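You operate a simulated robot arm through the tools that you are given. There is no shell and no other tool. Be economical: measure what you need, move in short steps, check, and stop when the job is done.

Carry out the task below with a simulated two-armed robot. There is one attempt and no reset: what you move stays moved.

TASK
Put two of the black bands from the top of the bench in the white bag. Take the lid off the teal round tub and lay it down on the top of the long table. Take the green cone on the near shelf under the long table and put it away on the right end of the grey machine table. Put the red riser on the red panel. Put the green test bag from the top of the long table on the shelf under the narrow pine table and the purple test bag on the top of the deep white table. Open the white machine drawer. The order is free. Set down upright: green cone.
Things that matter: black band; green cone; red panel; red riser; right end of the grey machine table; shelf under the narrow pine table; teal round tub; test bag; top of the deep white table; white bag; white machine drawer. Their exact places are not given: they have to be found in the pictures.

The check looks at the end state, three seconds after you hand in, the way a careful person would. Anything else that was tipped, shoved, dropped, spilled or broken makes it a failure. A push-on lid holds only when it is set on centred and level and pressed home; a screw cap is set on level and turned clockwise until tight.

THE ROBOT
Two 7-joint arms with fingered hands on one trunk, on a base that drives. Base frame: it is fixed to the floor where the robot stands at the start and does not move with it; the origin is under the middle of the robot, x ahead of it, y to its left, z up; the surface under the hand at the start is at about z = 0.903. Units: m, rad, N and s.
The left shoulder is at the start at [0.07, 0.162, 1.246], the right one opposite. With the tool pointing down near the work surface each hand reaches from about 0.34 to 0.82 m from the robot's upright axis, wherever it stands, measured 20 degrees to its own side. Places, roughly: black band (5x4x2 cm) [0.7, -0.4, 0.9]; green cone (6x6x11 cm) [-1.8, 1.4, 0.5]; red panel [-1.25, -0.25, 1]; red riser (10x4x3 cm) [-1.2, -0.5, 0.9]; right end of the grey machine table (31x21 cm) [2.76, -3.92, 0.78]; shelf under the narrow pine table [0.9, 0.8, 0.4]; teal round tub (8x8x6 cm) [-1.8, 1.6, 0.9]; test bag [-1.25, -1.5, 1]; top of the deep white table [-0.9, -5.6, 0.8]; white bag [-1.25, 0.75, 1]; white machine drawer [0.5, -5.2, 0.7]. Payload 4 kg a hand.
The tool frame of a hand sits at the grasp point between the pads (the TCP): z along the fingers, y along the line on which they close. The tips reach 0.026 m beyond it. The gripper opens to 0.132 m. The gripper's body begins 0.073 m behind the TCP. The gripper is a hand of 4 fingers: y runs from the thumb to the fingers, the wrist lies at [0, 0, -0.224] in the tool frame, and closing takes about 1.5 s.
Orientation is told as [roll, pitch, yaw] about the base's x, y, z axes, in that order, counted from this pose: with the fingers straight down and closing along the base's y, the tool's x points along the base's -x, its y along +y and its z along -z.

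THE INTERFACE
- The arms move only by the tool step_arm. It takes "left_plan", "right_plan" or both (then of equal length, played together; a hand with none holds still); each is a list of rows, each a list of 6 numbers: the shift along the base's x, y, z in cm, then the turn, a rotation vector about the base's x, y, z in rad. In form: [[dx, dy, dz, rx, ry, rz], ...]. A call has 1 to 20 rows; each row is the pose to reach, as a shift and turn from the pose commanded when the call began. "left_grip" and "right_grip" are, for a hand that has rows, the closure, from 0 (fully open) to 1 (shut), set as the call begins (left out, the last holds). Rows are played at 5 a second. More than 0.05 m and 0.15 rad between two rows, or a gripper value outside its range, and nothing of the call is played. Where a pose cannot be reached the arm comes as near as it can. A force on the tool above 40 N (or 10 N above the force at the start of the call, whichever is more), or a blocked arm, ends the call early, and 0.2 s more pass. The fingers move at their own pace (about 0.045 m/s each) and stop on an object; they squeeze with about 21 N. The grip force told is the motor's: it shows also when the fingers shut on nothing. Time passes only in rows, and 0.2 s behind the last, so rows that repeat a pose let the fingers close. It gives the time, the measured TCP pose, the force on the tool (base axes), the opening and the grip force at its end, in the units of the frame above (readings bear some noise), with the torque about the TCP (base axes, N m) and any sound that the robot's microphone picked up.
- Cameras (640 x 400 px; columns grow to the right, rows downward): "scene" is now at [0.1277, -0.0341, 1.4676]; the picture's right is [-0.39, -0.92, 0.00], its down [-0.58, 0.25, -0.77] and it looks along [0.71, -0.30, -0.63] (base axes); focal length 278 px, centre (320, 200). "left" rides on the left gripper at [-0.073, 0.006, -0.093] in its tool frame; the picture's right is [-0.08, -1.00, 0.00], its down [0.78, -0.06, -0.62] and it looks along [0.62, -0.05, 0.79] (tool axes); focal length 230 px, centre (320, 200). "right" rides on the right gripper at [0.073, 0.006, -0.094] in its tool frame; the picture's right is [-0.08, 1.00, 0.00], its down [-0.79, -0.06, -0.62] and it looks along [-0.61, -0.05, 0.79] (tool axes); focal length 230 px, centre (320, 200).
- capture(camera): a new picture of that camera. It takes no simulated time.
- raise_lower(by): slides the trunk up (or, below 0, down) by that many m; the arms and the scene camera ride with it, the base frame stays. It gives what a move gives, with no picture.
- roll_base(legs): drives the robot by 1 to 6 legs, each [ahead, left, turn to the left] in m, m and rad, along the robot's own axes; the way and the turn of a leg run together, so that a leg with both is an arc; at most 1.5 m and 3.142 rad a leg. The arms and the cameras ride along, it lands a little off, and it stops where it bumps. It gives what a move gives.
- curl_fingers(finger1, finger2, finger3, thumb_bend, hand): sets how far each is bent, from 0 (flat) to 1 (curled in); at 0.3 the hand is open as for a grip, at 0.7 the pads meet at the TCP. One left out holds its place. A second passes; each finger stops where it meets its share of the squeeze, and holds until it gets a number again. A gripper value or a shape takes the hand back. It gives what a move gives, with no picture; readings hold the bend of each and the force on the fingers (four entries, about 0 where the hand has none), thumb and palm.
- hand_shape(shape, hand): the hand has 4 fingers and takes this shape, open, in about a second: jaw (thumb against the fingers, like two jaws); tri (thumb and two fingers); tip (a fingertip pinch); poke (one finger out to press); point (the index stretched); flat (the hand flat); cup (the hand cupped); fist (a fist). The gripper value then closes the fingers along that shape, each until it touches; the sizes above hold for jaw. It gives what a move gives, with no picture.
- turn_head(pan, tilt): turns the head with the scene camera to pan (to the left, within 1.501 rad either way) and tilt (down, from -0.506 to 1.204), counted from straight ahead of the robot. It gives what a move gives.
- pixel_to_xyz(camera, pixels): for up to 12 pixels [column, row] of the newest picture of that camera ("zoom" is the newest enlarged one), the place [x, y, z] in the base frame of the surface seen there, good to about 0.002 m. It takes no simulated time.
- inspect(camera, box): a new picture of the part [left, top, right, bottom] of that camera's present view, enlarged. It takes no simulated time.
- finish_job(): hands the job in; it is judged then, once.

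Go step by step. Measure first, check grasps and placings, and put right what went wrong. The budget is 138 turns and 180 pictures, counting those below and the enlarged ones. Unless the task says otherwise, let go and move clear before handing in.

The tools are called as a command line: name --argument value ..., lists and objects as JSON in quotes. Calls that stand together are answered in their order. step_arm: Moves the arms, as the interface text tells. Its arguments: {"type":"object","properties":{"left_plan":{"type":"array","items":{"type":"array","items":{"type":"number"}}},"left_grip":{"type":"number"},"right_plan":{"type":"array","items":{"type":"array","items":{"type":"number"}}},"right_grip":{"type":"number"}},"required":[]} The other tools are called the same way: raise_lower (by) slides the trunk up or down; hand_shape (shape, hand) gives the hand a shape; curl_fingers (finger1, finger2, finger3, thumb_bend, hand) moves the fingers one by one; roll_base (legs) drives the base; turn_head (pan, tilt) turns the head that bears the scene camera; capture (camera) takes a picture; pixel_to_xyz (camera, pixels) gives the place of the surface under pixels of a picture; inspect (camera, box) takes an enlarged picture of a part of a camera's view; finish_job () hands the job in.

At the start:

```text
time_s: 0.0
left_tool_pos: [0.5922, 0.0345, 1.1421]
left_tool_rot: [-0.002, 0.0, 0.0]
left_ft_force: [-0.4, 0.2, 0.0]
left_wrist_torque: [0.0, 0.0, -0.01]
left_width: 0.132
left_gripper_force: 0.0
left_shape: jaw
left_bend: [0.3, 0.3, 0.3, 0.3]
left_finger forces: [0.0, 0.0, 0.1, 0.0, 0.1, 0.1]
right_tool_pos: [0.4528, -0.5141, 1.1143]
right_tool_rot: [0.001, 0.002, 0.001]
right_ft_force: [-0.6, 0.5, 0.0]
right_wrist_torque: [0.0, -0.01, 0.01]
right_width: 0.132
right_gripper_force: 0.1
right_shape: jaw
right_bend: [0.3, 0.3, 0.3, 0.3]
right_finger forces: [0.0, 0.0, 0.0, 0.1, 0.0, 0.0]
trunk travel left (down, up): [-0.725, 0.215]
robot x, y, heading: [-0.0007, 0.0031, -0.003]
head pan, tilt: [-0.4, 0.688]
```

scene: 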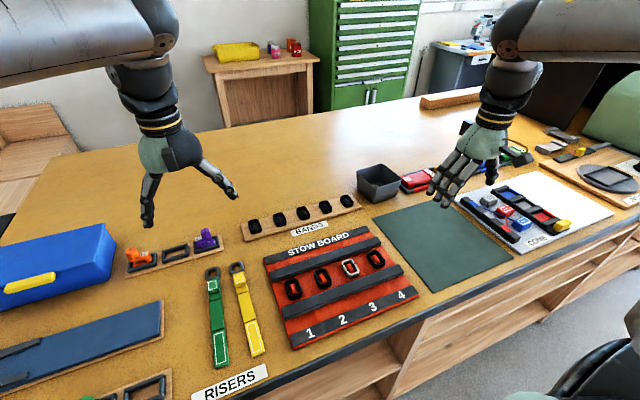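
right: 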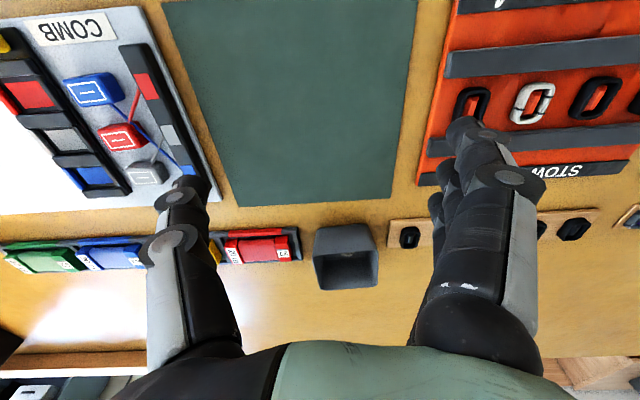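
left: 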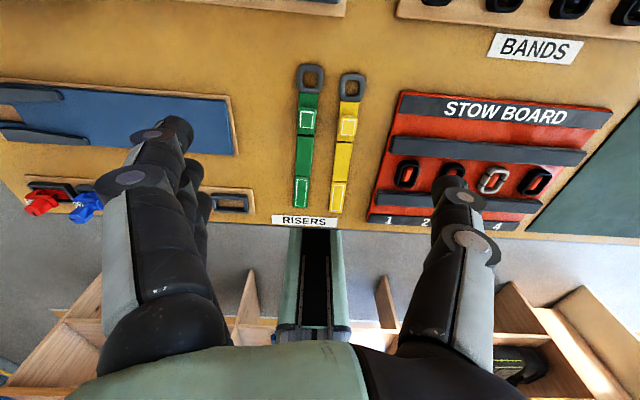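

The scene picture shows five black bands in a "BANDS" rail around pixels (253–352, 203–226) and the stow board beside it. I'll inspect that first and measure the bands.

inspect --camera "scene" --box '[220, 170, 440, 310]'

pixel_to_xyz --camera "scene" --pixels '[[253, 226], [279, 219], [303, 213], [326, 207], [347, 200], [294, 290], [376, 257], [300, 240], [379, 185]]'

turn_head --pan 1.5 --tilt 0.5

capture --camera "scene"

turn_head --pan -1.5 --tilt 0.4

capture --camera "scene"

```text
2.86 times, centred on (330, 240) of scene
```

zoom: 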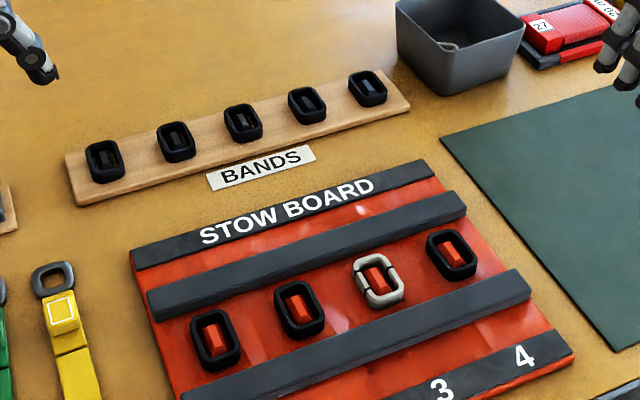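

```text
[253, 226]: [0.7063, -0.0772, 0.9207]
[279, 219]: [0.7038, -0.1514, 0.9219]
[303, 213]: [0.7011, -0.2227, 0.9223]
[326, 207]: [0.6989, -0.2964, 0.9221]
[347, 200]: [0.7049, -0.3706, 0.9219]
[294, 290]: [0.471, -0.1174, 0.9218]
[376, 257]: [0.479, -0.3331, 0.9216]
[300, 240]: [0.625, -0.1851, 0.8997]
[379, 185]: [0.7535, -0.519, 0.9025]
```

```text
time_s: 1.9
left_tool_pos: [0.5919, 0.0337, 1.1428]
left_tool_rot: [0.002, 0.0, 0.001]
left_ft_force: [-0.5, 0.0, -0.1]
left_wrist_torque: [0.03, -0.02, 0.01]
left_width: 0.132
left_gripper_force: 0.0
left_shape: jaw
left_bend: [0.3, 0.3, 0.3, 0.3]
left_finger forces: [0.0, 0.0, 0.0, 0.0, 0.0, 0.1]
right_tool_pos: [0.4526, -0.5153, 1.1153]
right_tool_rot: [0.0, -0.001, 0.001]
right_ft_force: [-0.7, 0.1, -0.2]
right_wrist_torque: [0.02, 0.03, -0.02]
right_width: 0.1316
right_gripper_force: 0.1
right_shape: jaw
right_bend: [0.3, 0.3, 0.3, 0.3]
right_finger forces: [0.0, 0.1, 0.0, 0.0, 0.0, 0.1]
trunk travel left (down, up): [-0.725, 0.215]
robot x, y, heading: [-0.0012, 0.0012, 0.001]
head pan, tilt: [1.499, 0.499]
```

```text
175 pictures are left
```

scene: 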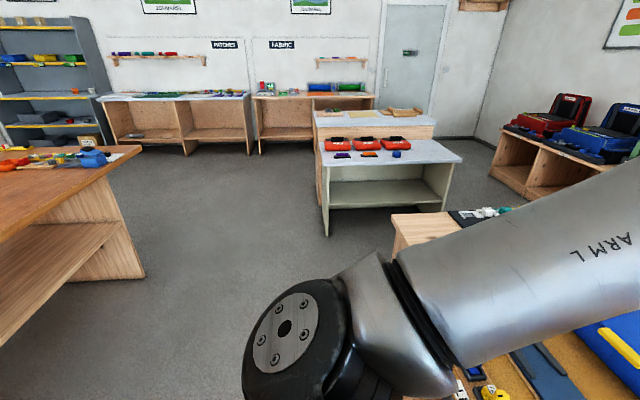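

```text
time_s: 4.5
left_tool_pos: [0.5929, 0.0334, 1.1432]
left_tool_rot: [-0.001, 0.0, 0.0]
left_ft_force: [-1.3, 0.2, -0.4]
left_wrist_torque: [0.0, -0.01, -0.01]
left_width: 0.1319
left_gripper_force: 0.0
left_shape: jaw
left_bend: [0.3, 0.3, 0.3, 0.3]
left_finger forces: [0.0, 0.0, 0.1, 0.1, 0.0, 0.0]
right_tool_pos: [0.4541, -0.5154, 1.1152]
right_tool_rot: [-0.001, 0.001, -0.001]
right_ft_force: [0.4, 0.1, 0.2]
right_wrist_torque: [-0.02, -0.02, 0.03]
right_width: 0.1319
right_gripper_force: 0.1
right_shape: jaw
right_bend: [0.3, 0.3, 0.3, 0.3]
right_finger forces: [0.0, 0.0, 0.1, 0.0, 0.1, 0.0]
trunk travel left (down, up): [-0.725, 0.215]
robot x, y, heading: [0.0008, 0.0024, 0.002]
head pan, tilt: [-1.499, 0.4]
```

```text
174 pictures are left
```

scene: 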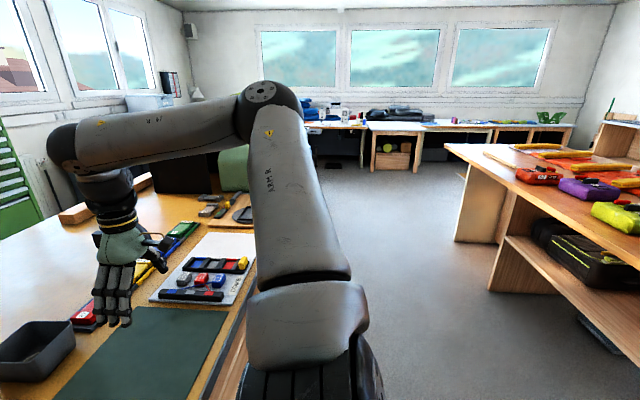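

The bands sit about 7.4 cm apart in y, with tops at z≈0.922. I'll half-close both hands and bring them above the end bands, at (0.705, −0.077) and (0.704, −0.370).

step_arm --left_plan '[[2, -2, -1.5, 0, 0, 0], [4, -4, -3, 0, 0, 0], [6, -6, -4.5, 0, 0, 0], [8, -8, -6, 0, 0, 0], [10, -10, -7.5, 0, 0, 0], [11.3, -11.0, -8.5, 0, 0, 0], [11.3, -11.0, -8.5, 0, 0, 0]]' --left_grip 0.5 --right_plan '[[4, 2.4, 0, 0, 0, 0], [8, 4.8, 0, 0, 0, 0], [12, 7.2, -1, 0, 0, 0], [16, 9.6, -3, 0, 0, 0], [20, 12, -5, 0, 0, 0], [24, 14, -6, 0, 0, 0], [25, 14.5, -6, 0, 0, 0]]' --right_grip 0.5

capture --camera "left"

capture --camera "right"

```text
refused: row 4 steps farther than a row can; nothing moved
```

```text
173 pictures are left
```

left: 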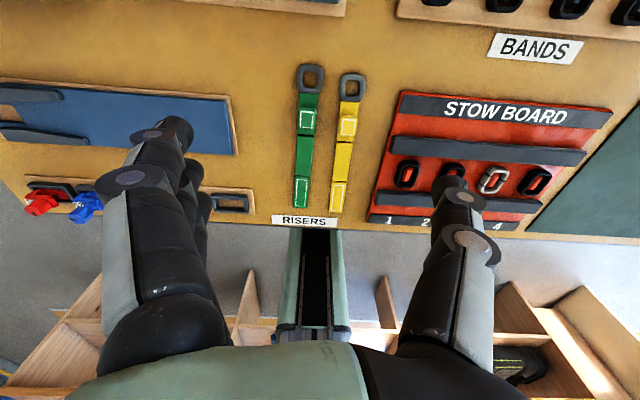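

```text
172 pictures are left
```

right: 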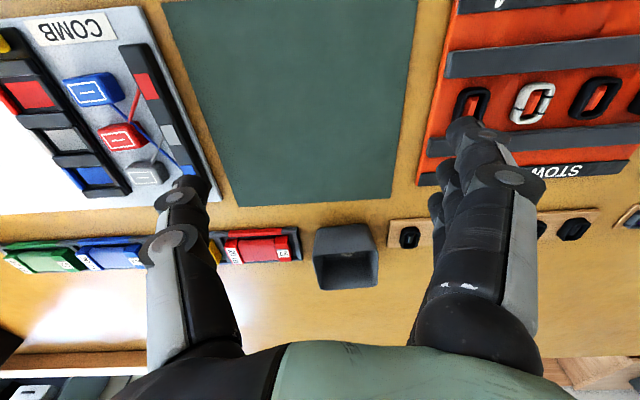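

The step was refused because one row moved too far, so I'll repeat it with smaller rows.

step_arm --left_plan '[[2, -2, -1.5, 0, 0, 0], [4, -4, -3, 0, 0, 0], [6, -6, -4.5, 0, 0, 0], [8, -8, -6, 0, 0, 0], [10, -10, -7.5, 0, 0, 0], [11.3, -11.0, -8.5, 0, 0, 0], [11.3, -11.0, -8.5, 0, 0, 0], [11.3, -11.0, -8.5, 0, 0, 0]]' --left_grip 0.5 --right_plan '[[3.6, 2, 0, 0, 0, 0], [7.2, 4.1, 0, 0, 0, 0], [10.8, 6.2, -1, 0, 0, 0], [14.4, 8.3, -2.5, 0, 0, 0], [18, 10.4, -4, 0, 0, 0], [21.6, 12.5, -5, 0, 0, 0], [25, 14.5, -6, 0, 0, 0], [25, 14.5, -6, 0, 0, 0]]' --right_grip 0.5

capture --camera "left"

capture --camera "right"

```text
time_s: 6.3
left_tool_pos: [0.6611, -0.0556, 1.0549]
left_tool_rot: [-0.003, -0.002, 0.002]
left_ft_force: [-0.4, 1.1, -0.5]
left_wrist_torque: [-0.03, -0.01, -0.01]
left_width: 0.0667
left_gripper_force: 0.1
left_shape: jaw
left_bend: [0.73, 0.73, 0.73, 0.7]
left_finger forces: [0.0, 0.1, 0.0, 0.0, 0.1, 0.0]
left hand out of reach, approached as far as the arm can: row 4, 5, 6, 7, 8
right_tool_pos: [0.6474, -0.3856, 1.0451]
right_tool_rot: [0.001, -0.004, -0.001]
right_ft_force: [0.8, -0.1, 0.3]
right_wrist_torque: [0.0, 0.02, 0.05]
right_width: 0.0666
right_gripper_force: 0.0
right_shape: jaw
right_bend: [0.73, 0.73, 0.73, 0.7]
right_finger forces: [0.1, 0.0, 0.0, 0.0, 0.0, 0.0]
right hand out of reach, approached as far as the arm can: row 6, 7, 8
trunk travel left (down, up): [-0.725, 0.215]
robot x, y, heading: [0.0015, 0.0031, 0.002]
head pan, tilt: [-1.499, 0.4]
```

```text
171 pictures are left
```

left: 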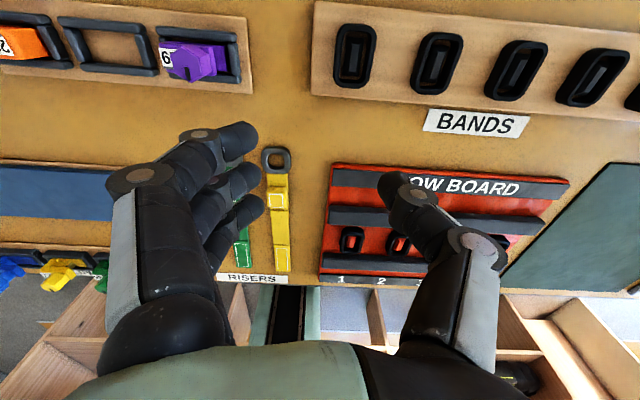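

```text
170 pictures are left
```

right: 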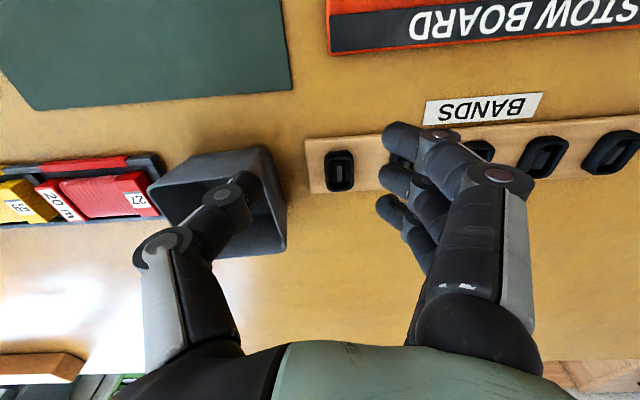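

Both hands ran out of reach about 5 cm short, so I'll drive 8 cm forward. I'll also measure the rail and band heights from the left picture.

pixel_to_xyz --camera "left" --pixels '[[396, 60], [396, 30], [353, 28], [353, 83], [337, 55], [371, 55], [354, 55], [438, 60], [420, 62], [456, 62]]'

roll_base --legs '[[0.08, 0, 0]]'

capture --camera "left"

capture --camera "right"

```text
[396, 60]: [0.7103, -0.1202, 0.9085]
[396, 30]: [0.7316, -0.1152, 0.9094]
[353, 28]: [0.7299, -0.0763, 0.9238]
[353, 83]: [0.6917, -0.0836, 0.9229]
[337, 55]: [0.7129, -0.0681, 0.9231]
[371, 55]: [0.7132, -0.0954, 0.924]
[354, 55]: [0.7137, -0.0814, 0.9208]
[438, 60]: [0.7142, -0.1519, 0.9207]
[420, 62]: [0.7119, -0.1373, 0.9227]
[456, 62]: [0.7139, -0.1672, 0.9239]
```

```text
time_s: 7.4
left_tool_pos: [0.7246, -0.0522, 1.0492]
left_tool_rot: [-0.002, 0.005, 0.004]
left_ft_force: [0.5, 0.2, -0.2]
left_wrist_torque: [0.0, 0.09, 0.02]
left_width: 0.0666
left_gripper_force: 0.1
left_shape: jaw
left_bend: [0.73, 0.73, 0.73, 0.7]
left_finger forces: [0.0, 0.1, 0.0, 0.0, 0.0, 0.1]
right_tool_pos: [0.7121, -0.3822, 1.0407]
right_tool_rot: [0.002, 0.003, 0.003]
right_ft_force: [2.0, -0.9, -0.5]
right_wrist_torque: [-0.02, 0.06, 0.02]
right_width: 0.0664
right_gripper_force: 0.1
right_shape: jaw
right_bend: [0.73, 0.73, 0.73, 0.7]
right_finger forces: [0.0, 0.1, 0.0, 0.0, 0.0, 0.0]
trunk travel left (down, up): [-0.725, 0.215]
robot x, y, heading: [0.0583, -0.001, 0.004]
head pan, tilt: [-1.499, 0.4]
stopped in leg 1: the robot was blocked; the commanded pose is now the measured one
```

```text
169 pictures are left
```

left: 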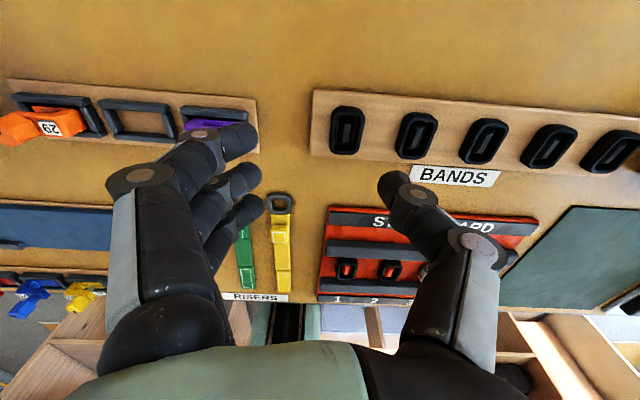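

```text
168 pictures are left
```

right: 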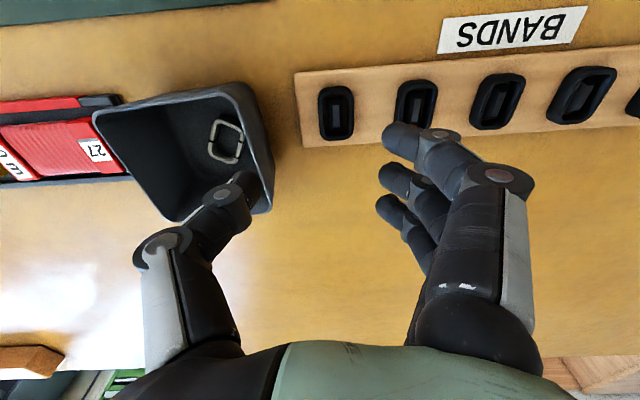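

The base stopped against the bench at x=0.058, which brings the bands in reach. I'll take the leftmost band with the left hand and the second from the right with the right hand, to keep clear of the grey box.

pixel_to_xyz --camera "left" --pixels '[[347, 108], [346, 153], [332, 130], [363, 130], [380, 100], [549, 124], [533, 146], [565, 155], [532, 167]]'

pixel_to_xyz --camera "right" --pixels '[[398, 104], [435, 105], [416, 80], [416, 127], [336, 87], [337, 139], [319, 113], [354, 113], [230, 88], [245, 200]]'

step_arm --left_plan '[[-0.5, -1.5, -2, 0, 0, 0], [-1.2, -2.9, -5, 0, 0, 0], [-1.2, -2.9, -7, 0, 0, 0], [-1.2, -2.9, -7, 0, 0, 0]]'

capture --camera "left"

```text
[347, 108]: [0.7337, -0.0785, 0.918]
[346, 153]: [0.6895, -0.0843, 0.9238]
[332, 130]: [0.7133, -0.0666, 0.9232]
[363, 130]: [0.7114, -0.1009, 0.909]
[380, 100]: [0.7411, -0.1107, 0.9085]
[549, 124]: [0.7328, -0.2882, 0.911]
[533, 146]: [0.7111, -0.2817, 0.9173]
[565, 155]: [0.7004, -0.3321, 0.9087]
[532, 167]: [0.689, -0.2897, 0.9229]
```

```text
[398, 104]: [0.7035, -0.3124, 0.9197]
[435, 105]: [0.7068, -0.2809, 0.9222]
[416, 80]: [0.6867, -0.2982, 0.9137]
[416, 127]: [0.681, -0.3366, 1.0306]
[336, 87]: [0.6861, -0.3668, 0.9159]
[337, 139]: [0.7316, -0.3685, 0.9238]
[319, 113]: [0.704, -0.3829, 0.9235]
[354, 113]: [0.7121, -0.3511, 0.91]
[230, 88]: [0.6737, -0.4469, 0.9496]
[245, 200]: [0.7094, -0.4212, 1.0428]
```

```text
time_s: 8.4
left_tool_pos: [0.7045, -0.0819, 0.9862]
left_tool_rot: [-0.004, -0.004, 0.004]
left_ft_force: [0.4, 0.0, 0.6]
left_wrist_torque: [0.03, -0.01, 0.0]
left_width: 0.0665
left_gripper_force: 0.1
left_shape: jaw
left_bend: [0.73, 0.73, 0.73, 0.7]
left_finger forces: [0.0, 0.0, 0.0, 0.0, 0.0, 0.0]
right_tool_pos: [0.7062, -0.3841, 1.0461]
right_tool_rot: [0.001, -0.005, 0.003]
right_ft_force: [0.0, -0.8, -0.5]
right_wrist_torque: [0.02, 0.02, 0.02]
right_width: 0.0666
right_gripper_force: 0.0
right_shape: jaw
right_bend: [0.73, 0.73, 0.73, 0.7]
right_finger forces: [0.1, 0.0, 0.0, 0.1, 0.0, 0.0]
trunk travel left (down, up): [-0.725, 0.215]
robot x, y, heading: [0.0569, -0.0038, 0.003]
head pan, tilt: [-1.499, 0.4]
```

```text
167 pictures are left
```

left: 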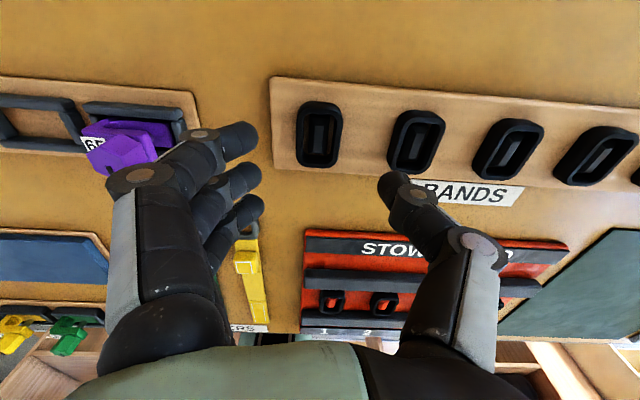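

The left hand is centred in y. I'll go down to z≈0.934 and close on the band.

step_arm --left_plan '[[0.7, 0, -2, 0, 0, 0], [0.8, 0, -4, 0, 0, 0], [0.8, 0, -5.2, 0, 0, 0]]'

step_arm --left_plan '[[0, 0, 0, 0, 0, 0], [0, 0, 0, 0, 0, 0], [0, 0, 0, 0, 0, 0], [0, 0, 0, 0, 0, 0], [0, 0, 0, 0, 0, 0], [0, 0, 0, 0, 0, 0], [0, 0, 0, 0, 0, 0]]' --left_grip 1

capture --camera "left"

```text
time_s: 9.2
left_tool_pos: [0.7071, -0.0761, 0.9353]
left_tool_rot: [-0.006, -0.011, 0.003]
left_ft_force: [0.7, -0.6, 7.5]
left_wrist_torque: [-0.35, -0.01, 0.09]
left_width: 0.0665
left_gripper_force: 0.0
left_shape: jaw
left_bend: [0.73, 0.73, 0.73, 0.7]
left_finger forces: [0.0, 0.0, 0.1, 0.0, 7.0, 0.0]
left hand out of reach, approached as far as the arm can: row 1, 2, 3
right_tool_pos: [0.7037, -0.3841, 1.0469]
right_tool_rot: [0.002, -0.005, 0.004]
right_ft_force: [-0.1, 0.1, -0.3]
right_wrist_torque: [-0.02, -0.02, -0.02]
right_width: 0.0663
right_gripper_force: 0.0
right_shape: jaw
right_bend: [0.73, 0.73, 0.73, 0.7]
right_finger forces: [0.0, 0.1, 0.0, 0.0, 0.0, 0.0]
trunk travel left (down, up): [-0.725, 0.215]
robot x, y, heading: [0.057, 0.0027, 0.001]
head pan, tilt: [-1.499, 0.4]
```

```text
time_s: 10.8
left_tool_pos: [0.7078, -0.0735, 0.9357]
left_tool_rot: [-0.006, -0.012, 0.007]
left_ft_force: [6.9, 18.9, 24.6]
left_wrist_torque: [1.46, -0.1, -0.16]
left_width: 0.0398
left_gripper_force: 21.1
left_shape: jaw
left_bend: [0.73, 0.73, 0.73, 0.72]
left_finger forces: [13.3, 14.5, 16.3, 0.0, 13.0, 0.1]
right_tool_pos: [0.7033, -0.3811, 1.0468]
right_tool_rot: [-0.001, -0.006, 0.004]
right_ft_force: [0.3, -0.2, 0.4]
right_wrist_torque: [-0.01, -0.02, -0.04]
right_width: 0.0664
right_gripper_force: 0.0
right_shape: jaw
right_bend: [0.73, 0.73, 0.73, 0.7]
right_finger forces: [0.0, 0.1, 0.0, 0.0, 0.1, 0.0]
trunk travel left (down, up): [-0.725, 0.215]
robot x, y, heading: [0.0602, 0.0007, 0.005]
head pan, tilt: [-1.499, 0.4]
```

```text
166 pictures are left
```

left: 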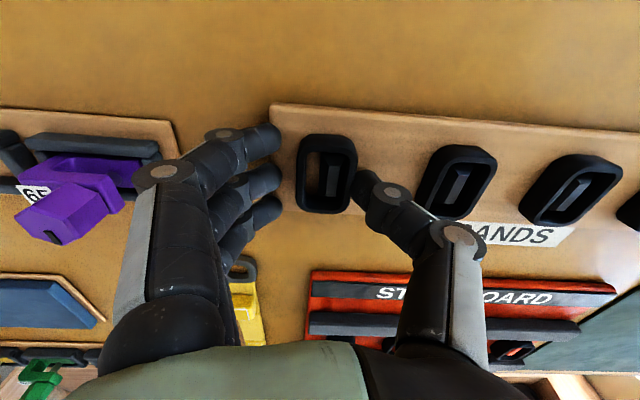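

The fingers seem to press on the rail (24 N upward force) rather than on the band. I'll rise 6 mm so they can close on the band's sides.

step_arm --left_plan '[[0, -0.4, 0.4, 0, 0, 0], [0, -0.7, 0.7, 0, 0, 0], [0, -0.7, 0.7, 0, 0, 0], [0, -0.7, 0.7, 0, 0, 0], [0, -0.7, 0.7, 0, 0, 0]]'

capture --camera "left"

```text
time_s: 12.0
left_tool_pos: [0.7066, -0.0771, 0.9374]
left_tool_rot: [-0.006, -0.001, 0.006]
left_ft_force: [12.4, 21.0, -11.9]
left_wrist_torque: [0.51, -0.32, -0.26]
left_width: 0.0371
left_gripper_force: 20.7
left_shape: jaw
left_bend: [0.71, 0.71, 0.71, 0.72]
left_finger forces: [10.2, 10.0, 9.7, 0.0, 8.2, 0.0]
left hand out of reach, approached as far as the arm can: row 2, 3, 4, 5
right_tool_pos: [0.709, -0.3806, 1.0449]
right_tool_rot: [-0.003, -0.002, 0.003]
right_ft_force: [-0.7, 0.2, 0.3]
right_wrist_torque: [0.03, -0.01, -0.01]
right_width: 0.0665
right_gripper_force: 0.1
right_shape: jaw
right_bend: [0.73, 0.73, 0.73, 0.7]
right_finger forces: [0.0, 0.0, 0.1, 0.0, 0.0, 0.1]
trunk travel left (down, up): [-0.725, 0.215]
robot x, y, heading: [0.0597, -0.0008, 0.008]
head pan, tilt: [-1.499, 0.4]
```

```text
165 pictures are left
```

left: 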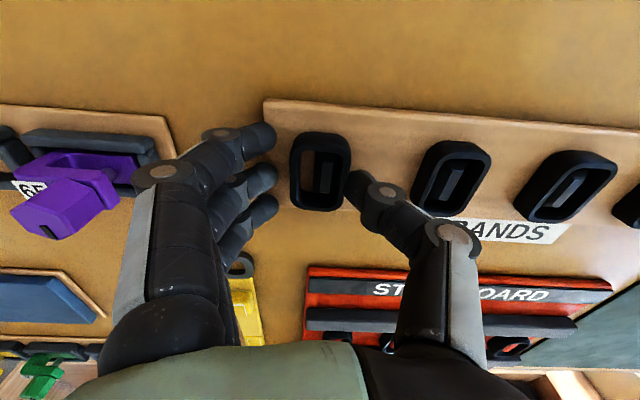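

Now the fingers hold the band (width 0.037, balanced forces), and −12 N in z says it is tugging on its peg. I'll lift straight up.

step_arm --left_plan '[[0, 0, 1, 0, 0, 0], [0, 0, 2, 0, 0, 0], [0, 0, 4, 0, 0, 0], [0, 0, 7, 0, 0, 0], [0, 0, 11, 0, 0, 0], [0, 0, 11, 0, 0, 0]]'

capture --camera "left"

```text
time_s: 13.4
left_tool_pos: [0.7037, -0.0795, 1.0503]
left_tool_rot: [-0.003, 0.0, 0.004]
left_ft_force: [0.7, 0.1, -0.7]
left_wrist_torque: [-0.01, 0.0, -0.01]
left_width: 0.0316
left_gripper_force: 21.3
left_shape: jaw
left_bend: [0.74, 0.74, 0.75, 0.73]
left_finger forces: [4.6, 4.9, 3.0, 0.1, 12.1, 0.1]
right_tool_pos: [0.7064, -0.3843, 1.0451]
right_tool_rot: [0.001, -0.004, 0.003]
right_ft_force: [0.4, -0.4, 0.1]
right_wrist_torque: [0.0, -0.06, 0.03]
right_width: 0.0666
right_gripper_force: 0.0
right_shape: jaw
right_bend: [0.73, 0.73, 0.73, 0.7]
right_finger forces: [0.1, 0.0, 0.1, 0.0, 0.0, 0.0]
trunk travel left (down, up): [-0.725, 0.215]
robot x, y, heading: [0.0598, -0.0025, -0.002]
head pan, tilt: [-1.499, 0.4]
```

```text
164 pictures are left
```

left: 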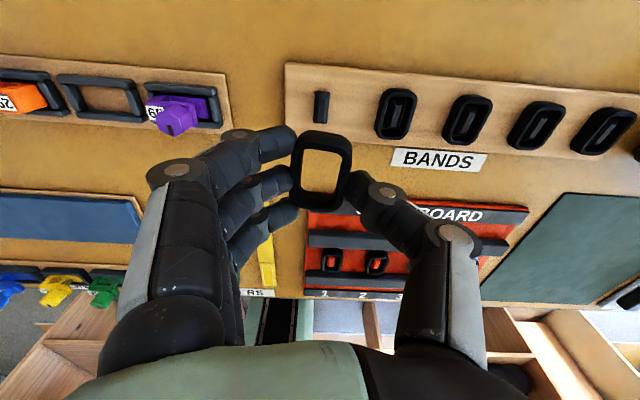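

The band is held in the left hand. I'll move the left hand aside and bring the right over band four (0.708, −0.297).

step_arm --left_plan '[[-1, 3, 1, 0, 0, 0], [-3, 6, 2, 0, 0, 0], [-6, 9, 3, 0, 0, 0], [-9, 11, 4, 0, 0, 0], [-11, 13, 5, 0, 0, 0], [-13, 15, 5, 0, 0, 0], [-13, 15, 5, 0, 0, 0]]' --right_plan '[[0, 2.5, 0, 0, 0, 0], [0, 5, 0, 0, 0, 0], [0.2, 8.6, 0, 0, 0, 0], [0.2, 8.6, -3, 0, 0, 0], [0.2, 8.6, -6, 0, 0, 0], [0.2, 8.6, -8, 0, 0, 0], [0.2, 8.6, -8, 0, 0, 0]]'

capture --camera "right"

```text
time_s: 15.0
left_tool_pos: [0.5713, 0.0689, 1.1014]
left_tool_rot: [-0.001, -0.001, 0.003]
left_ft_force: [-0.1, 0.3, -0.3]
left_wrist_torque: [0.01, -0.01, -0.01]
left_width: 0.0315
left_gripper_force: 21.0
left_shape: jaw
left_bend: [0.74, 0.74, 0.75, 0.73]
left_finger forces: [4.4, 4.7, 3.0, 0.0, 11.8, 0.0]
right_tool_pos: [0.6833, -0.3092, 0.9717]
right_tool_rot: [0.004, -0.007, 0.004]
right_ft_force: [-0.2, -0.7, -0.5]
right_wrist_torque: [0.0, 0.04, 0.03]
right_width: 0.0667
right_gripper_force: 0.1
right_shape: jaw
right_bend: [0.73, 0.73, 0.73, 0.7]
right_finger forces: [0.0, 0.1, 0.0, 0.1, 0.0, 0.0]
right hand out of reach, approached as far as the arm can: row 2, 3, 4, 5, 6, 7
trunk travel left (down, up): [-0.725, 0.215]
robot x, y, heading: [0.0549, -0.0015, 0.004]
head pan, tilt: [-1.499, 0.4]
```

```text
163 pictures are left
```

right: 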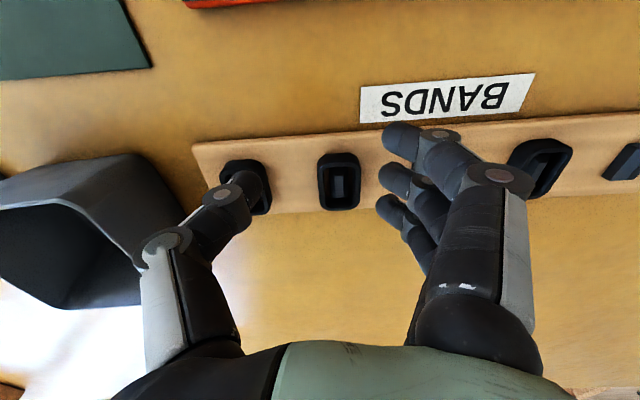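

The right hand stops short at x=0.683, y=−0.309. Tilting the hand slightly so the fingers point forward should gain the missing reach.

step_arm --right_plan '[[0, 0, 0, 0, -0.08, 0], [0, 0, 0, 0, -0.16, 0], [0, 0, 0, 0, -0.2, 0], [0, 0, 0, 0, -0.2, 0]]'

capture --camera "right"

```text
time_s: 16.0
left_tool_pos: [0.5735, 0.0694, 1.1021]
left_tool_rot: [-0.002, -0.002, 0.004]
left_ft_force: [0.7, -0.2, 0.0]
left_wrist_torque: [0.0, 0.01, 0.0]
left_width: 0.0313
left_gripper_force: 20.7
left_shape: jaw
left_bend: [0.74, 0.74, 0.75, 0.73]
left_finger forces: [4.5, 4.8, 2.9, 0.0, 11.9, 0.0]
right_tool_pos: [0.6812, -0.3093, 0.9718]
right_tool_rot: [-0.001, -0.206, 0.002]
right_ft_force: [0.2, 0.1, 0.9]
right_wrist_torque: [0.03, 0.0, -0.01]
right_width: 0.0667
right_gripper_force: 0.0
right_shape: jaw
right_bend: [0.73, 0.73, 0.73, 0.7]
right_finger forces: [0.1, 0.1, 0.0, 0.0, 0.0, 0.1]
trunk travel left (down, up): [-0.725, 0.215]
robot x, y, heading: [0.0613, -0.0003, 0.01]
head pan, tilt: [-1.499, 0.4]
```

```text
162 pictures are left
```

right: 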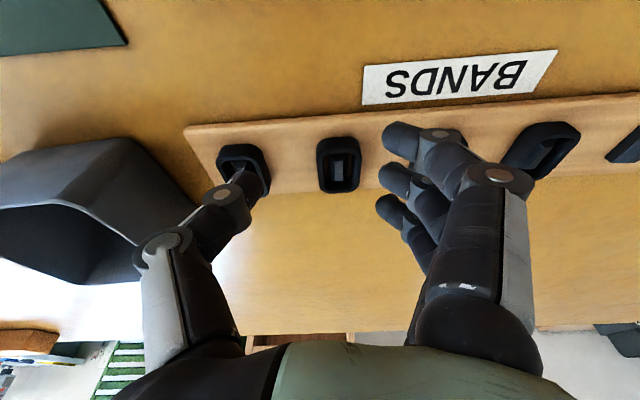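

The tilt worked with no reach limit, and the commanded pose is the reached one. I'll now shift over the band and descend to z≈0.943.

step_arm --right_plan '[[1.3, 0.6, 0, 0, 0, 0], [2.6, 1.2, -0.5, 0, 0, 0], [2.6, 1.2, -1.7, 0, 0, 0], [2.6, 1.2, -2.8, 0, 0, 0], [2.6, 1.2, -2.8, 0, 0, 0]]'

capture --camera "right"

```text
time_s: 17.2
left_tool_pos: [0.5723, 0.0705, 1.1022]
left_tool_rot: [-0.001, -0.001, 0.004]
left_ft_force: [-0.3, 0.7, -0.5]
left_wrist_torque: [0.01, 0.01, 0.01]
left_width: 0.0313
left_gripper_force: 21.3
left_shape: jaw
left_bend: [0.74, 0.74, 0.75, 0.73]
left_finger forces: [4.5, 4.7, 3.0, 0.0, 11.9, 0.1]
right_tool_pos: [0.7076, -0.2966, 0.9451]
right_tool_rot: [0.001, -0.203, 0.005]
right_ft_force: [0.1, 0.0, -0.5]
right_wrist_torque: [0.03, 0.01, 0.02]
right_width: 0.0666
right_gripper_force: 0.1
right_shape: jaw
right_bend: [0.73, 0.73, 0.73, 0.7]
right_finger forces: [0.0, 0.1, 0.0, 0.1, 0.1, 0.0]
trunk travel left (down, up): [-0.725, 0.215]
robot x, y, heading: [0.0578, -0.0005, 0.002]
head pan, tilt: [-1.499, 0.4]
```

```text
161 pictures are left
```

right: 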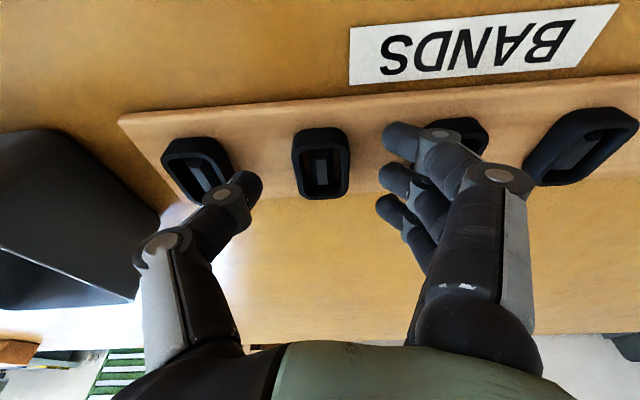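

The band sits centred between the fingers. I'll go down 3 mm more and close.

step_arm --right_plan '[[0, 0, -0.35, 0, 0, 0], [0, 0, -0.35, 0, 0, 0], [0, 0, -0.35, 0, 0, 0], [0, 0, -0.35, 0, 0, 0], [0, 0, -0.35, 0, 0, 0], [0, 0, -0.35, 0, 0, 0], [0, 0, -0.35, 0, 0, 0]]' --right_grip 1

capture --camera "right"

```text
time_s: 18.8
left_tool_pos: [0.5717, 0.0698, 1.1028]
left_tool_rot: [-0.002, -0.004, 0.003]
left_ft_force: [0.4, -0.6, -0.7]
left_wrist_torque: [0.02, 0.0, -0.01]
left_width: 0.0314
left_gripper_force: 20.9
left_shape: jaw
left_bend: [0.74, 0.74, 0.75, 0.73]
left_finger forces: [4.6, 4.7, 3.1, 0.0, 11.9, 0.1]
right_tool_pos: [0.7067, -0.298, 0.942]
right_tool_rot: [0.001, -0.208, 0.005]
right_ft_force: [1.1, -1.9, 6.9]
right_wrist_torque: [0.08, -0.21, -0.07]
right_width: 0.0255
right_gripper_force: 20.6
right_shape: jaw
right_bend: [0.75, 0.73, 0.73, 0.7]
right_finger forces: [2.8, 8.1, 10.7, 0.1, 18.6, 0.1]
trunk travel left (down, up): [-0.725, 0.215]
robot x, y, heading: [0.0585, -0.0025, 0.002]
head pan, tilt: [-1.499, 0.4]
```

```text
160 pictures are left
```

right: 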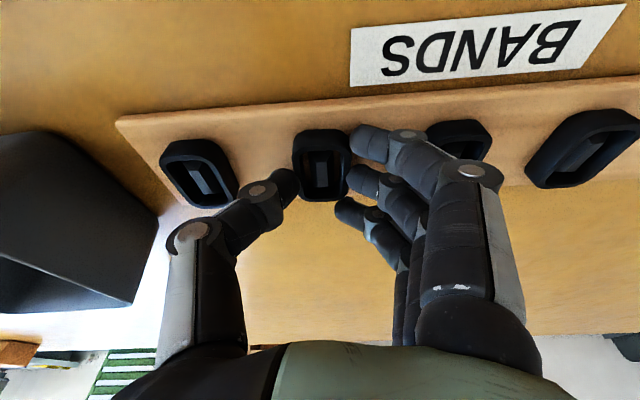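

Both sides touch the band (thumb 18.6 N, fingers 2.8–10.7 N). I'll lift it straight up.

step_arm --right_plan '[[0, 0, 0.7, 0, 0, 0], [0, 0, 1.5, 0, 0, 0], [0, 0, 3, 0, 0, 0], [0, 0, 6, 0, 0, 0], [0, 0, 10, 0, 0, 0], [0, 0, 14, 0, 0, 0]]'

capture --camera "right"

```text
time_s: 20.2
left_tool_pos: [0.5726, 0.07, 1.1019]
left_tool_rot: [-0.002, -0.002, 0.004]
left_ft_force: [-0.8, -0.3, -0.6]
left_wrist_torque: [-0.02, 0.0, 0.04]
left_width: 0.0315
left_gripper_force: 20.5
left_shape: jaw
left_bend: [0.74, 0.74, 0.75, 0.73]
left_finger forces: [4.5, 4.7, 3.0, 0.1, 11.9, 0.1]
right_tool_pos: [0.7097, -0.2968, 1.0826]
right_tool_rot: [0.0, -0.207, 0.002]
right_ft_force: [-0.4, 0.4, -0.6]
right_wrist_torque: [0.0, 0.0, 0.0]
right_width: 0.0249
right_gripper_force: 21.0
right_shape: jaw
right_bend: [0.75, 0.72, 0.72, 0.7]
right_finger forces: [3.6, 8.7, 6.5, 0.1, 17.3, 0.0]
trunk travel left (down, up): [-0.725, 0.215]
robot x, y, heading: [0.0584, 0.0026, 0.007]
head pan, tilt: [-1.499, 0.4]
```

```text
159 pictures are left
```

right: 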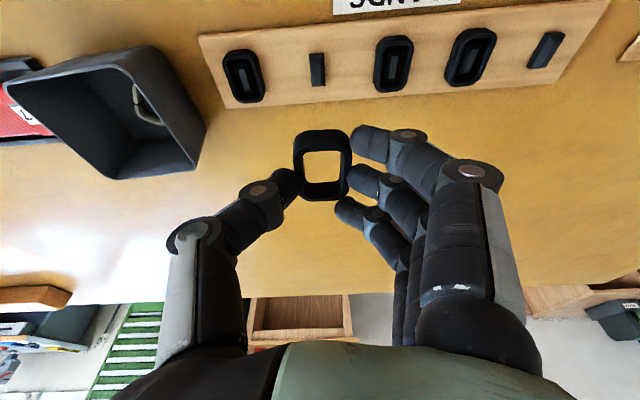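

Both bands are held. I'll draw the hands in and up, back away from the bench, turn to the long table behind, and look.

step_arm --right_plan '[[-3.5, 0, 1, 0, 0.1, 0], [-7, 0, 2, 0, 0.2, 0], [-11, 0, 4, 0, 0.2, 0], [-15, 0, 6, 0, 0.2, 0], [-19, 0, 8, 0, 0.2, 0], [-23, 0, 10, 0, 0.2, 0], [-27, 0, 12, 0, 0.2, 0]]' --left_plan '[[-2, 2, 1, 0, 0, 0], [-4, 4, 2, 0, 0, 0], [-6, 6, 4, 0, 0, 0], [-8, 8, 6, 0, 0, 0], [-10, 10, 8, 0, 0, 0], [-12, 12, 9, 0, 0, 0], [-14, 13, 10, 0, 0, 0]]'

roll_base --legs '[[-0.25, 0, 0], [0, 0, 1.57]]'

turn_head --pan 1.3 --tilt 0.55

capture --camera "scene"

```text
time_s: 21.8
left_tool_pos: [0.4293, 0.2015, 1.2043]
left_tool_rot: [-0.003, -0.006, 0.004]
left_ft_force: [-1.2, -0.3, -0.8]
left_wrist_torque: [0.03, -0.05, 0.01]
left_width: 0.0316
left_gripper_force: 20.9
left_shape: jaw
left_bend: [0.74, 0.74, 0.75, 0.73]
left_finger forces: [4.4, 4.8, 3.1, 0.0, 11.9, 0.0]
right_tool_pos: [0.434, -0.2959, 1.2034]
right_tool_rot: [0.002, -0.007, 0.004]
right_ft_force: [-1.0, -0.5, 0.5]
right_wrist_torque: [-0.01, -0.02, 0.02]
right_width: 0.025
right_gripper_force: 21.5
right_shape: jaw
right_bend: [0.75, 0.72, 0.72, 0.7]
right_finger forces: [3.7, 8.7, 6.7, 0.0, 17.5, 0.0]
trunk travel left (down, up): [-0.725, 0.215]
robot x, y, heading: [0.0579, -0.0007, 0.005]
head pan, tilt: [-1.499, 0.4]
```

```text
time_s: 27.5
left_tool_pos: [-0.4117, 0.3613, 1.202]
left_tool_rot: [-0.001, -0.003, 1.628]
left_ft_force: [0.1, -0.9, 0.3]
left_wrist_torque: [0.0, -0.04, -0.03]
left_width: 0.0314
left_gripper_force: 20.9
left_shape: jaw
left_bend: [0.74, 0.74, 0.75, 0.73]
left_finger forces: [4.4, 4.7, 3.0, 0.1, 11.6, 0.1]
right_tool_pos: [0.0837, 0.3927, 1.2009]
right_tool_rot: [0.002, -0.005, 1.627]
right_ft_force: [0.0, -0.1, 0.2]
right_wrist_torque: [-0.01, 0.02, -0.02]
right_width: 0.0247
right_gripper_force: 20.7
right_shape: jaw
right_bend: [0.75, 0.72, 0.72, 0.7]
right_finger forces: [3.4, 8.7, 6.1, 0.1, 17.3, 0.0]
trunk travel left (down, up): [-0.725, 0.215]
robot x, y, heading: [-0.1887, -0.0044, 1.628]
head pan, tilt: [-1.499, 0.4]
```

```text
time_s: 30.0
left_tool_pos: [-0.4137, 0.3616, 1.2022]
left_tool_rot: [0.0, -0.002, 1.627]
left_ft_force: [0.9, 0.6, -1.4]
left_wrist_torque: [-0.01, 0.01, 0.01]
left_width: 0.0316
left_gripper_force: 21.1
left_shape: jaw
left_bend: [0.74, 0.74, 0.75, 0.73]
left_finger forces: [4.4, 4.7, 3.0, 0.0, 11.5, 0.1]
right_tool_pos: [0.0842, 0.3927, 1.2014]
right_tool_rot: [0.0, -0.007, 1.626]
right_ft_force: [-0.2, -1.2, -0.7]
right_wrist_torque: [0.03, 0.02, 0.04]
right_width: 0.0249
right_gripper_force: 21.4
right_shape: jaw
right_bend: [0.75, 0.72, 0.72, 0.7]
right_finger forces: [3.5, 8.8, 6.1, 0.0, 17.2, 0.1]
trunk travel left (down, up): [-0.725, 0.215]
robot x, y, heading: [-0.1897, -0.0001, 1.625]
head pan, tilt: [1.3, 0.55]
```

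```text
158 pictures are left
```

scene: 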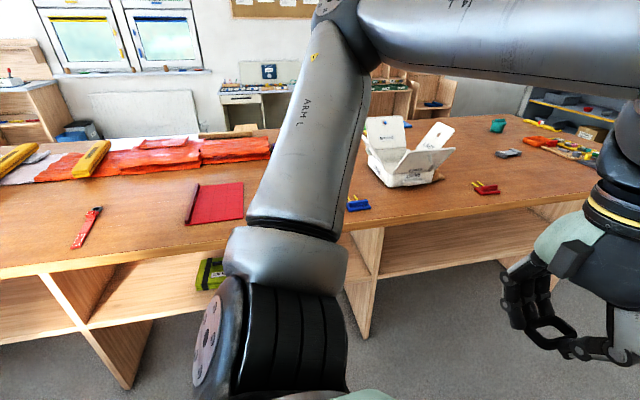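

The red panel (215, 203), red riser (87, 225), open white bag (400, 155) and teal tub (497, 125) are all in view. I'll measure them.

pixel_to_xyz --camera "scene" --pixels '[[215, 203], [87, 225], [400, 150], [400, 180], [435, 175], [497, 125], [40, 272], [450, 206], [370, 160], [484, 187], [508, 153], [355, 203]]'

inspect --camera "scene" --box '[340, 90, 640, 240]'

roll_base --legs '[[0, 0, 1.51]]'

turn_head --pan 0 --tilt 0.5

capture --camera "scene"

```text
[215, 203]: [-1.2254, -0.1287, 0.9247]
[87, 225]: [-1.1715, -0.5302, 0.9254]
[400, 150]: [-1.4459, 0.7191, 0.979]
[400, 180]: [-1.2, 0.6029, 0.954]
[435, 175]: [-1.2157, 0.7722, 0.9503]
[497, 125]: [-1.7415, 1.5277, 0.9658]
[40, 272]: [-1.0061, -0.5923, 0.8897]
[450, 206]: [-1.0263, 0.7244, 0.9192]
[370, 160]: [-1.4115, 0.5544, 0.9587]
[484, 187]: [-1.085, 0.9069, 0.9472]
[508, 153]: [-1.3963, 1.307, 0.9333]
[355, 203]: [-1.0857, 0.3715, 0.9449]
```

```text
2.13 times, centred on (490, 165) of scene
```

zoom: 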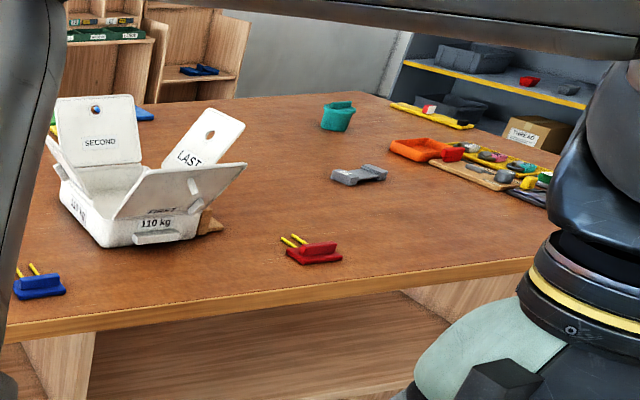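

```text
time_s: 34.1
left_tool_pos: [-0.5661, -0.204, 1.2034]
left_tool_rot: [-0.002, -0.001, -3.137]
left_ft_force: [-0.8, 0.6, 0.6]
left_wrist_torque: [-0.01, -0.01, 0.03]
left_width: 0.0316
left_gripper_force: 21.0
left_shape: jaw
left_bend: [0.74, 0.74, 0.75, 0.73]
left_finger forces: [4.3, 4.6, 3.0, 0.1, 11.4, 0.0]
right_tool_pos: [-0.5728, 0.2937, 1.2015]
right_tool_rot: [0.0, -0.004, -3.137]
right_ft_force: [0.1, -0.2, -0.1]
right_wrist_torque: [0.0, -0.02, 0.01]
right_width: 0.0247
right_gripper_force: 20.7
right_shape: jaw
right_bend: [0.75, 0.72, 0.72, 0.7]
right_finger forces: [3.1, 8.7, 6.3, 0.0, 16.9, 0.0]
trunk travel left (down, up): [-0.725, 0.215]
robot x, y, heading: [-0.1904, -0.0001, -3.138]
head pan, tilt: [1.3, 0.55]
```

```text
time_s: 35.6
left_tool_pos: [-0.5655, -0.2054, 1.2022]
left_tool_rot: [-0.001, -0.001, -3.137]
left_ft_force: [0.1, 0.4, -0.2]
left_wrist_torque: [0.02, -0.01, 0.03]
left_width: 0.0314
left_gripper_force: 20.5
left_shape: jaw
left_bend: [0.74, 0.74, 0.75, 0.73]
left_finger forces: [4.3, 4.7, 2.9, 0.1, 11.3, 0.0]
right_tool_pos: [-0.5716, 0.2935, 1.2004]
right_tool_rot: [0.001, -0.004, -3.137]
right_ft_force: [0.5, 0.0, -0.8]
right_wrist_torque: [0.01, 0.0, -0.01]
right_width: 0.0247
right_gripper_force: 21.2
right_shape: jaw
right_bend: [0.75, 0.72, 0.72, 0.7]
right_finger forces: [3.2, 8.6, 6.3, 0.0, 17.0, 0.1]
trunk travel left (down, up): [-0.725, 0.215]
robot x, y, heading: [-0.187, 0.002, -3.145]
head pan, tilt: [0.0, 0.499]
```

```text
156 pictures are left
```

scene: 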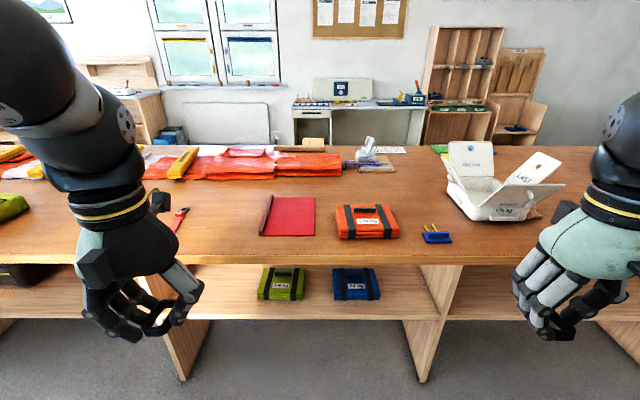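

The bag is at about (−1.3, 0.65). I'll drive to face it.

roll_base --legs '[[0.38, -0.68, 0]]'

turn_head --pan 0 --tilt 0.75

capture --camera "scene"

```text
time_s: 39.9
left_tool_pos: [-0.9479, 0.487, 1.2032]
left_tool_rot: [-0.004, -0.003, -3.135]
left_ft_force: [0.1, -0.5, -1.0]
left_wrist_torque: [-0.02, -0.02, 0.01]
left_width: 0.0316
left_gripper_force: 20.8
left_shape: jaw
left_bend: [0.74, 0.74, 0.75, 0.73]
left_finger forces: [4.4, 4.6, 3.0, 0.1, 11.3, 0.1]
right_tool_pos: [-0.9554, 0.9855, 1.2009]
right_tool_rot: [0.001, -0.005, -3.134]
right_ft_force: [0.9, 0.4, 0.2]
right_wrist_torque: [-0.03, 0.01, 0.01]
right_width: 0.0244
right_gripper_force: 21.0
right_shape: jaw
right_bend: [0.75, 0.72, 0.72, 0.7]
right_finger forces: [3.3, 8.6, 6.3, 0.1, 16.9, 0.0]
trunk travel left (down, up): [-0.725, 0.215]
robot x, y, heading: [-0.5763, 0.6926, -3.134]
head pan, tilt: [0.0, 0.499]
```

```text
time_s: 40.6
left_tool_pos: [-0.948, 0.489, 1.2015]
left_tool_rot: [-0.001, -0.001, -3.134]
left_ft_force: [0.0, -0.3, 0.5]
left_wrist_torque: [0.0, 0.03, -0.02]
left_width: 0.0314
left_gripper_force: 20.6
left_shape: jaw
left_bend: [0.74, 0.74, 0.75, 0.73]
left_finger forces: [4.3, 4.7, 3.0, 0.1, 11.4, 0.0]
right_tool_pos: [-0.9566, 0.9864, 1.2008]
right_tool_rot: [0.002, -0.005, -3.135]
right_ft_force: [0.3, 0.4, -0.2]
right_wrist_torque: [0.0, 0.02, 0.0]
right_width: 0.0246
right_gripper_force: 20.8
right_shape: jaw
right_bend: [0.75, 0.72, 0.72, 0.7]
right_finger forces: [3.1, 8.6, 6.3, 0.0, 16.9, 0.1]
trunk travel left (down, up): [-0.725, 0.215]
robot x, y, heading: [-0.5735, 0.6911, -3.132]
head pan, tilt: [0.0, 0.75]
```

```text
155 pictures are left
```

scene: 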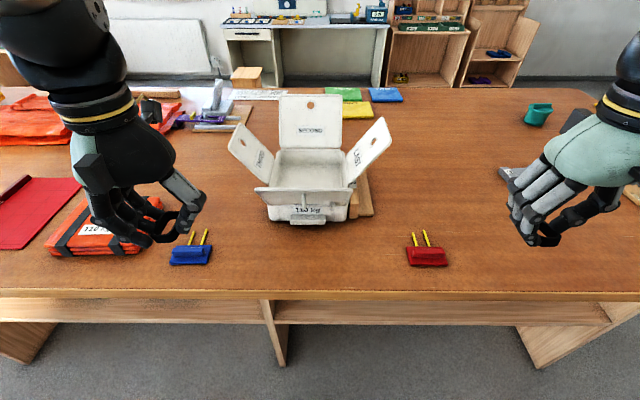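

pixel_to_xyz --camera "scene" --pixels '[[310, 165], [305, 178], [259, 183], [353, 183], [270, 153], [348, 155], [308, 100], [242, 130], [381, 125], [308, 150], [303, 205], [310, 250]]'

inspect --camera "scene" --box '[210, 70, 420, 240]'

```text
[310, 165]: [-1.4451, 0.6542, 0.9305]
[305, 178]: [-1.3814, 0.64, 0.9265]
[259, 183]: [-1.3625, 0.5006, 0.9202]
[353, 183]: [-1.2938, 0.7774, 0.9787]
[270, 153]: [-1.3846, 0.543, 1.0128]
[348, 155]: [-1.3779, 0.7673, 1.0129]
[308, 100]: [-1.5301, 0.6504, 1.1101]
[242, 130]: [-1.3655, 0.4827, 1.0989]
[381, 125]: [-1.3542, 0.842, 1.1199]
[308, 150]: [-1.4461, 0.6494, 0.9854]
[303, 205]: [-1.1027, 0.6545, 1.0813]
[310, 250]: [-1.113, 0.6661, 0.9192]
```

```text
2.35 times, centred on (315, 155) of scene
```

zoom: 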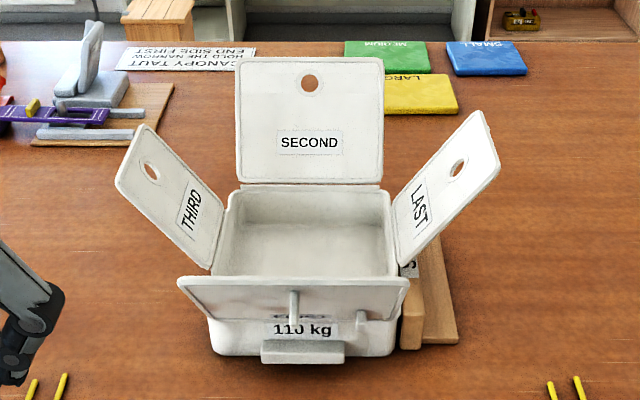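

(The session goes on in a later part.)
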